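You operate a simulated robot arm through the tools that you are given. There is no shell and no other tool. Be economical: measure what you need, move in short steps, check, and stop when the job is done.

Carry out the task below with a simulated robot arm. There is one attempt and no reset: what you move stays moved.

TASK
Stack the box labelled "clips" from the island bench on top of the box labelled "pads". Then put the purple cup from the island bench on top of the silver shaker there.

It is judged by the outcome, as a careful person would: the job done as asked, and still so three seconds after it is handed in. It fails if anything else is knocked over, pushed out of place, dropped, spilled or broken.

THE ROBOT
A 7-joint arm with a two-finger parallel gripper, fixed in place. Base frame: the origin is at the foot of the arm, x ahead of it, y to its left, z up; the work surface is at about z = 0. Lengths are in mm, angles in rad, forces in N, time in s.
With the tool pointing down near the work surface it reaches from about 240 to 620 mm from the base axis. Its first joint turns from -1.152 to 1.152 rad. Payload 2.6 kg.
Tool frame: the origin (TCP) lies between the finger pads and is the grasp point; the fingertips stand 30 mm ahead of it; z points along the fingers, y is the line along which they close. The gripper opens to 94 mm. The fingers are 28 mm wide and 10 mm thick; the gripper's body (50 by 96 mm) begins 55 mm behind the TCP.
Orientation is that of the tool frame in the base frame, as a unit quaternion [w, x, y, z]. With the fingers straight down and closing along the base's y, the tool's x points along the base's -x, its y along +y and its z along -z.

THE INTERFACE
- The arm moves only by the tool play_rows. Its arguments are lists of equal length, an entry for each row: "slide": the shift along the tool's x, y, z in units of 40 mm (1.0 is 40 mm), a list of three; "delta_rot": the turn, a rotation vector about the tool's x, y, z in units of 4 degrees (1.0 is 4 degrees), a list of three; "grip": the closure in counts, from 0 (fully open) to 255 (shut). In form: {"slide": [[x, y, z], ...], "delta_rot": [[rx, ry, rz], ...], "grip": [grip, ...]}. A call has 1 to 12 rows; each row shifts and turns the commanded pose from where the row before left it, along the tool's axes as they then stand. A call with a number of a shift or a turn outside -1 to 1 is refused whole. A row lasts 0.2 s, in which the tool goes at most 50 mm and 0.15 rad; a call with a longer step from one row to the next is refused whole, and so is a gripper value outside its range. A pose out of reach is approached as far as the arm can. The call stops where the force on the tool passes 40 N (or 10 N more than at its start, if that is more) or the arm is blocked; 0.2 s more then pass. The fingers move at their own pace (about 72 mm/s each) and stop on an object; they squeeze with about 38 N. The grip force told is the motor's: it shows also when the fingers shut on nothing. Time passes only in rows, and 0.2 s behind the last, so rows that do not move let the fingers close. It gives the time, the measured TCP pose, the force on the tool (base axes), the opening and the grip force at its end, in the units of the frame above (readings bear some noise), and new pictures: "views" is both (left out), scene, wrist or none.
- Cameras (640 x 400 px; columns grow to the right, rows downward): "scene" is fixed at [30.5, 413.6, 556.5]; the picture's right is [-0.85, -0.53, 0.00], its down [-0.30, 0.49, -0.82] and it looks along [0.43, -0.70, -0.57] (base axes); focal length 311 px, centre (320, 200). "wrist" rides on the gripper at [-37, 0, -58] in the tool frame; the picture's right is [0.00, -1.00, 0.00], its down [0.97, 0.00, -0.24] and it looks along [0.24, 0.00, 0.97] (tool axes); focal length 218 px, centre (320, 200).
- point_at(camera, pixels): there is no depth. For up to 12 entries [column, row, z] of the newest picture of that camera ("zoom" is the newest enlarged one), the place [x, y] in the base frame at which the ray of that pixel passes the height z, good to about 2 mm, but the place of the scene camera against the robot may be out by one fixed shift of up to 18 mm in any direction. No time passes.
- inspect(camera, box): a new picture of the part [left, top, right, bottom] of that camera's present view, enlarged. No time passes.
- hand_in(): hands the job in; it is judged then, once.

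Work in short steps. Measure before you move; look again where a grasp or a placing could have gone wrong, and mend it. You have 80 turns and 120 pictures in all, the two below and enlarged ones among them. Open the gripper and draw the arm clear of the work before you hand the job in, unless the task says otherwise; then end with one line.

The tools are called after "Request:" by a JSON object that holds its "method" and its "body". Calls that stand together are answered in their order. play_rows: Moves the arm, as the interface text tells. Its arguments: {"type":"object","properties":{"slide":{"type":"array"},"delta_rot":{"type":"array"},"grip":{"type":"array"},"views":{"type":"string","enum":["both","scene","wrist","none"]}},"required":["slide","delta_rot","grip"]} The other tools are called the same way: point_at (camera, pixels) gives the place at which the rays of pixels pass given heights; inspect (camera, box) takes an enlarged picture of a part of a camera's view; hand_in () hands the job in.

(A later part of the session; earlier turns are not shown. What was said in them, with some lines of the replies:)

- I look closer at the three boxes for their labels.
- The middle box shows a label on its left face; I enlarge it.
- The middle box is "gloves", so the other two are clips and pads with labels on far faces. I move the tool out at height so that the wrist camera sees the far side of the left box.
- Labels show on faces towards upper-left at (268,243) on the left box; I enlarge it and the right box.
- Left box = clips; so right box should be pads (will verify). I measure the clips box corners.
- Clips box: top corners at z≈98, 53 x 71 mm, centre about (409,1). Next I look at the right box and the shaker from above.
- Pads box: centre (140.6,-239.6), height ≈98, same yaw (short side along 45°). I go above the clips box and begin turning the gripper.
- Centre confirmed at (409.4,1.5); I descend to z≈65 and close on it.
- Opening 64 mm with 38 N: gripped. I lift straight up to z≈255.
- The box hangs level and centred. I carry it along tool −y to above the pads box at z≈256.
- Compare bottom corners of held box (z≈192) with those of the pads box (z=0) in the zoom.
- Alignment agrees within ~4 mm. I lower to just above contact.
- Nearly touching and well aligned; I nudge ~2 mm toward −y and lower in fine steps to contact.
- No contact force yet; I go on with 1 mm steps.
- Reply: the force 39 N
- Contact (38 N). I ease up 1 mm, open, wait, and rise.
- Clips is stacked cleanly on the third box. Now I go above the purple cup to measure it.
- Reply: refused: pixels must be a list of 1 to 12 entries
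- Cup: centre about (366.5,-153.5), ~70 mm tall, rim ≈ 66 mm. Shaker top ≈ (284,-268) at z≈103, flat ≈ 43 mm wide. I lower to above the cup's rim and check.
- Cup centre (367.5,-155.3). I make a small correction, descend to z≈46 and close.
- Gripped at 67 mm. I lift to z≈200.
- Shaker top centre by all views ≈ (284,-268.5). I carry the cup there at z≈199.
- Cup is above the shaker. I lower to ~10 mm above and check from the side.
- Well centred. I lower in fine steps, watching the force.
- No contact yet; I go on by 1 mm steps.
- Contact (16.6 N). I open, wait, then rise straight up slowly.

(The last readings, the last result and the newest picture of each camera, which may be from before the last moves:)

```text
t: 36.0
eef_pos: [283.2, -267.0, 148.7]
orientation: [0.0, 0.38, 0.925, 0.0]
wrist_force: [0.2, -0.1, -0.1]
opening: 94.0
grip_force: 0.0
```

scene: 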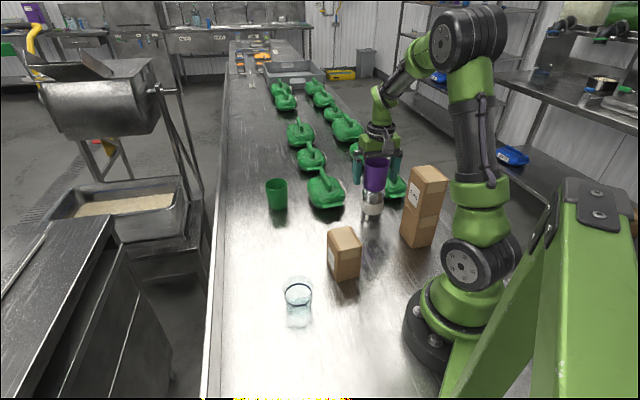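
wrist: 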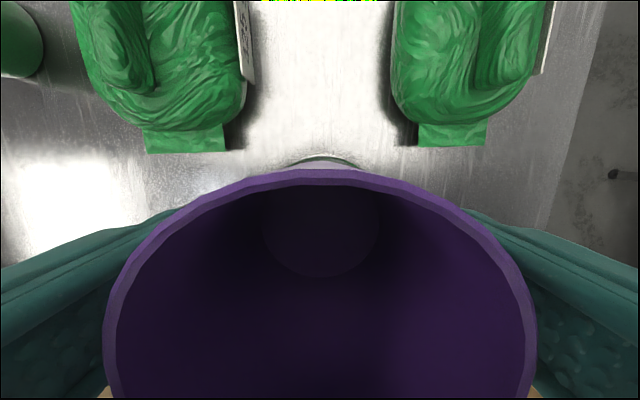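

The cup stands; I rise clear.

Request:
{"method": "play_rows", "body": {"slide": [[0, 0, -0.3], [0, 0, -0.5], [0, 0, -0.9], [0, 0, -0.9], [0, 0, -0.9], [0, 0, -0.6], [0, 0, 0], [0, 0, 0], [0, 0, 0]], "delta_rot": [[0, 0, 0], [0, 0, 0], [0, 0, 0], [0, 0, 0], [0, 0, 0], [0, 0, 0], [0, 0, 0], [0, 0, 0], [0, 0, 0]], "grip": [0, 0, 0, 0, 0, 0, 0, 0, 0], "views": "wrist"}}

Request:
{"method": "inspect", "body": {"camera": "scene", "box": [330, 130, 460, 260]}}

```text
t: 38.0
eef_pos: [283.5, -265.1, 312.8]
orientation: [0.0, 0.38, 0.925, 0.0]
wrist_force: [0.2, -0.2, -0.1]
opening: 94.0
grip_force: 0.1
```

wrist: 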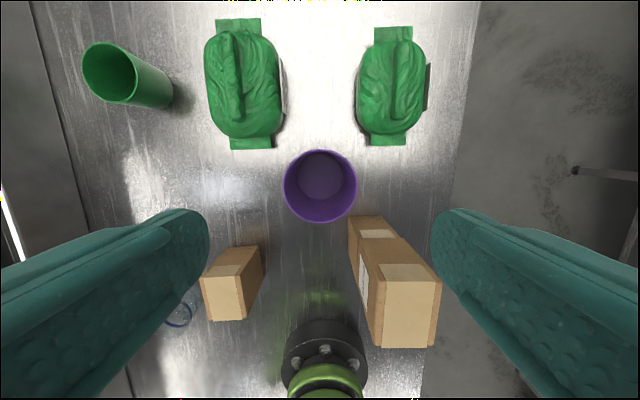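

```text
3.08 times, centred on (395, 195) of scene
```

zoom: 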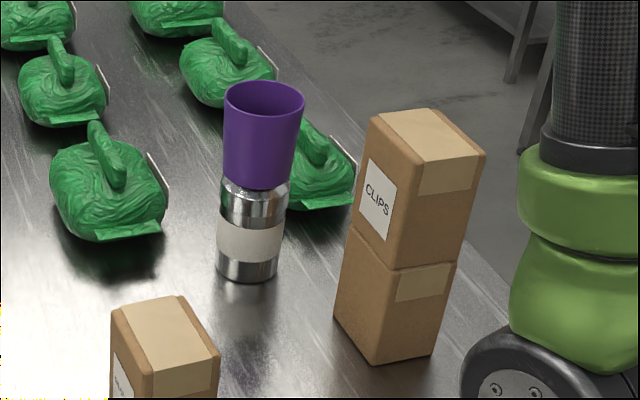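

Both stacks stand steady, nothing else has moved, and the gripper is open and clear.

Request:
{"method": "hand_in", "body": {}}

```text
The job is handed in.
```

The "clips" box is stacked on the "pads" box, and the purple cup stands upright on the silver shaker; I never saw the "pads" label itself, but the only other boxes read "gloves" and "clips".
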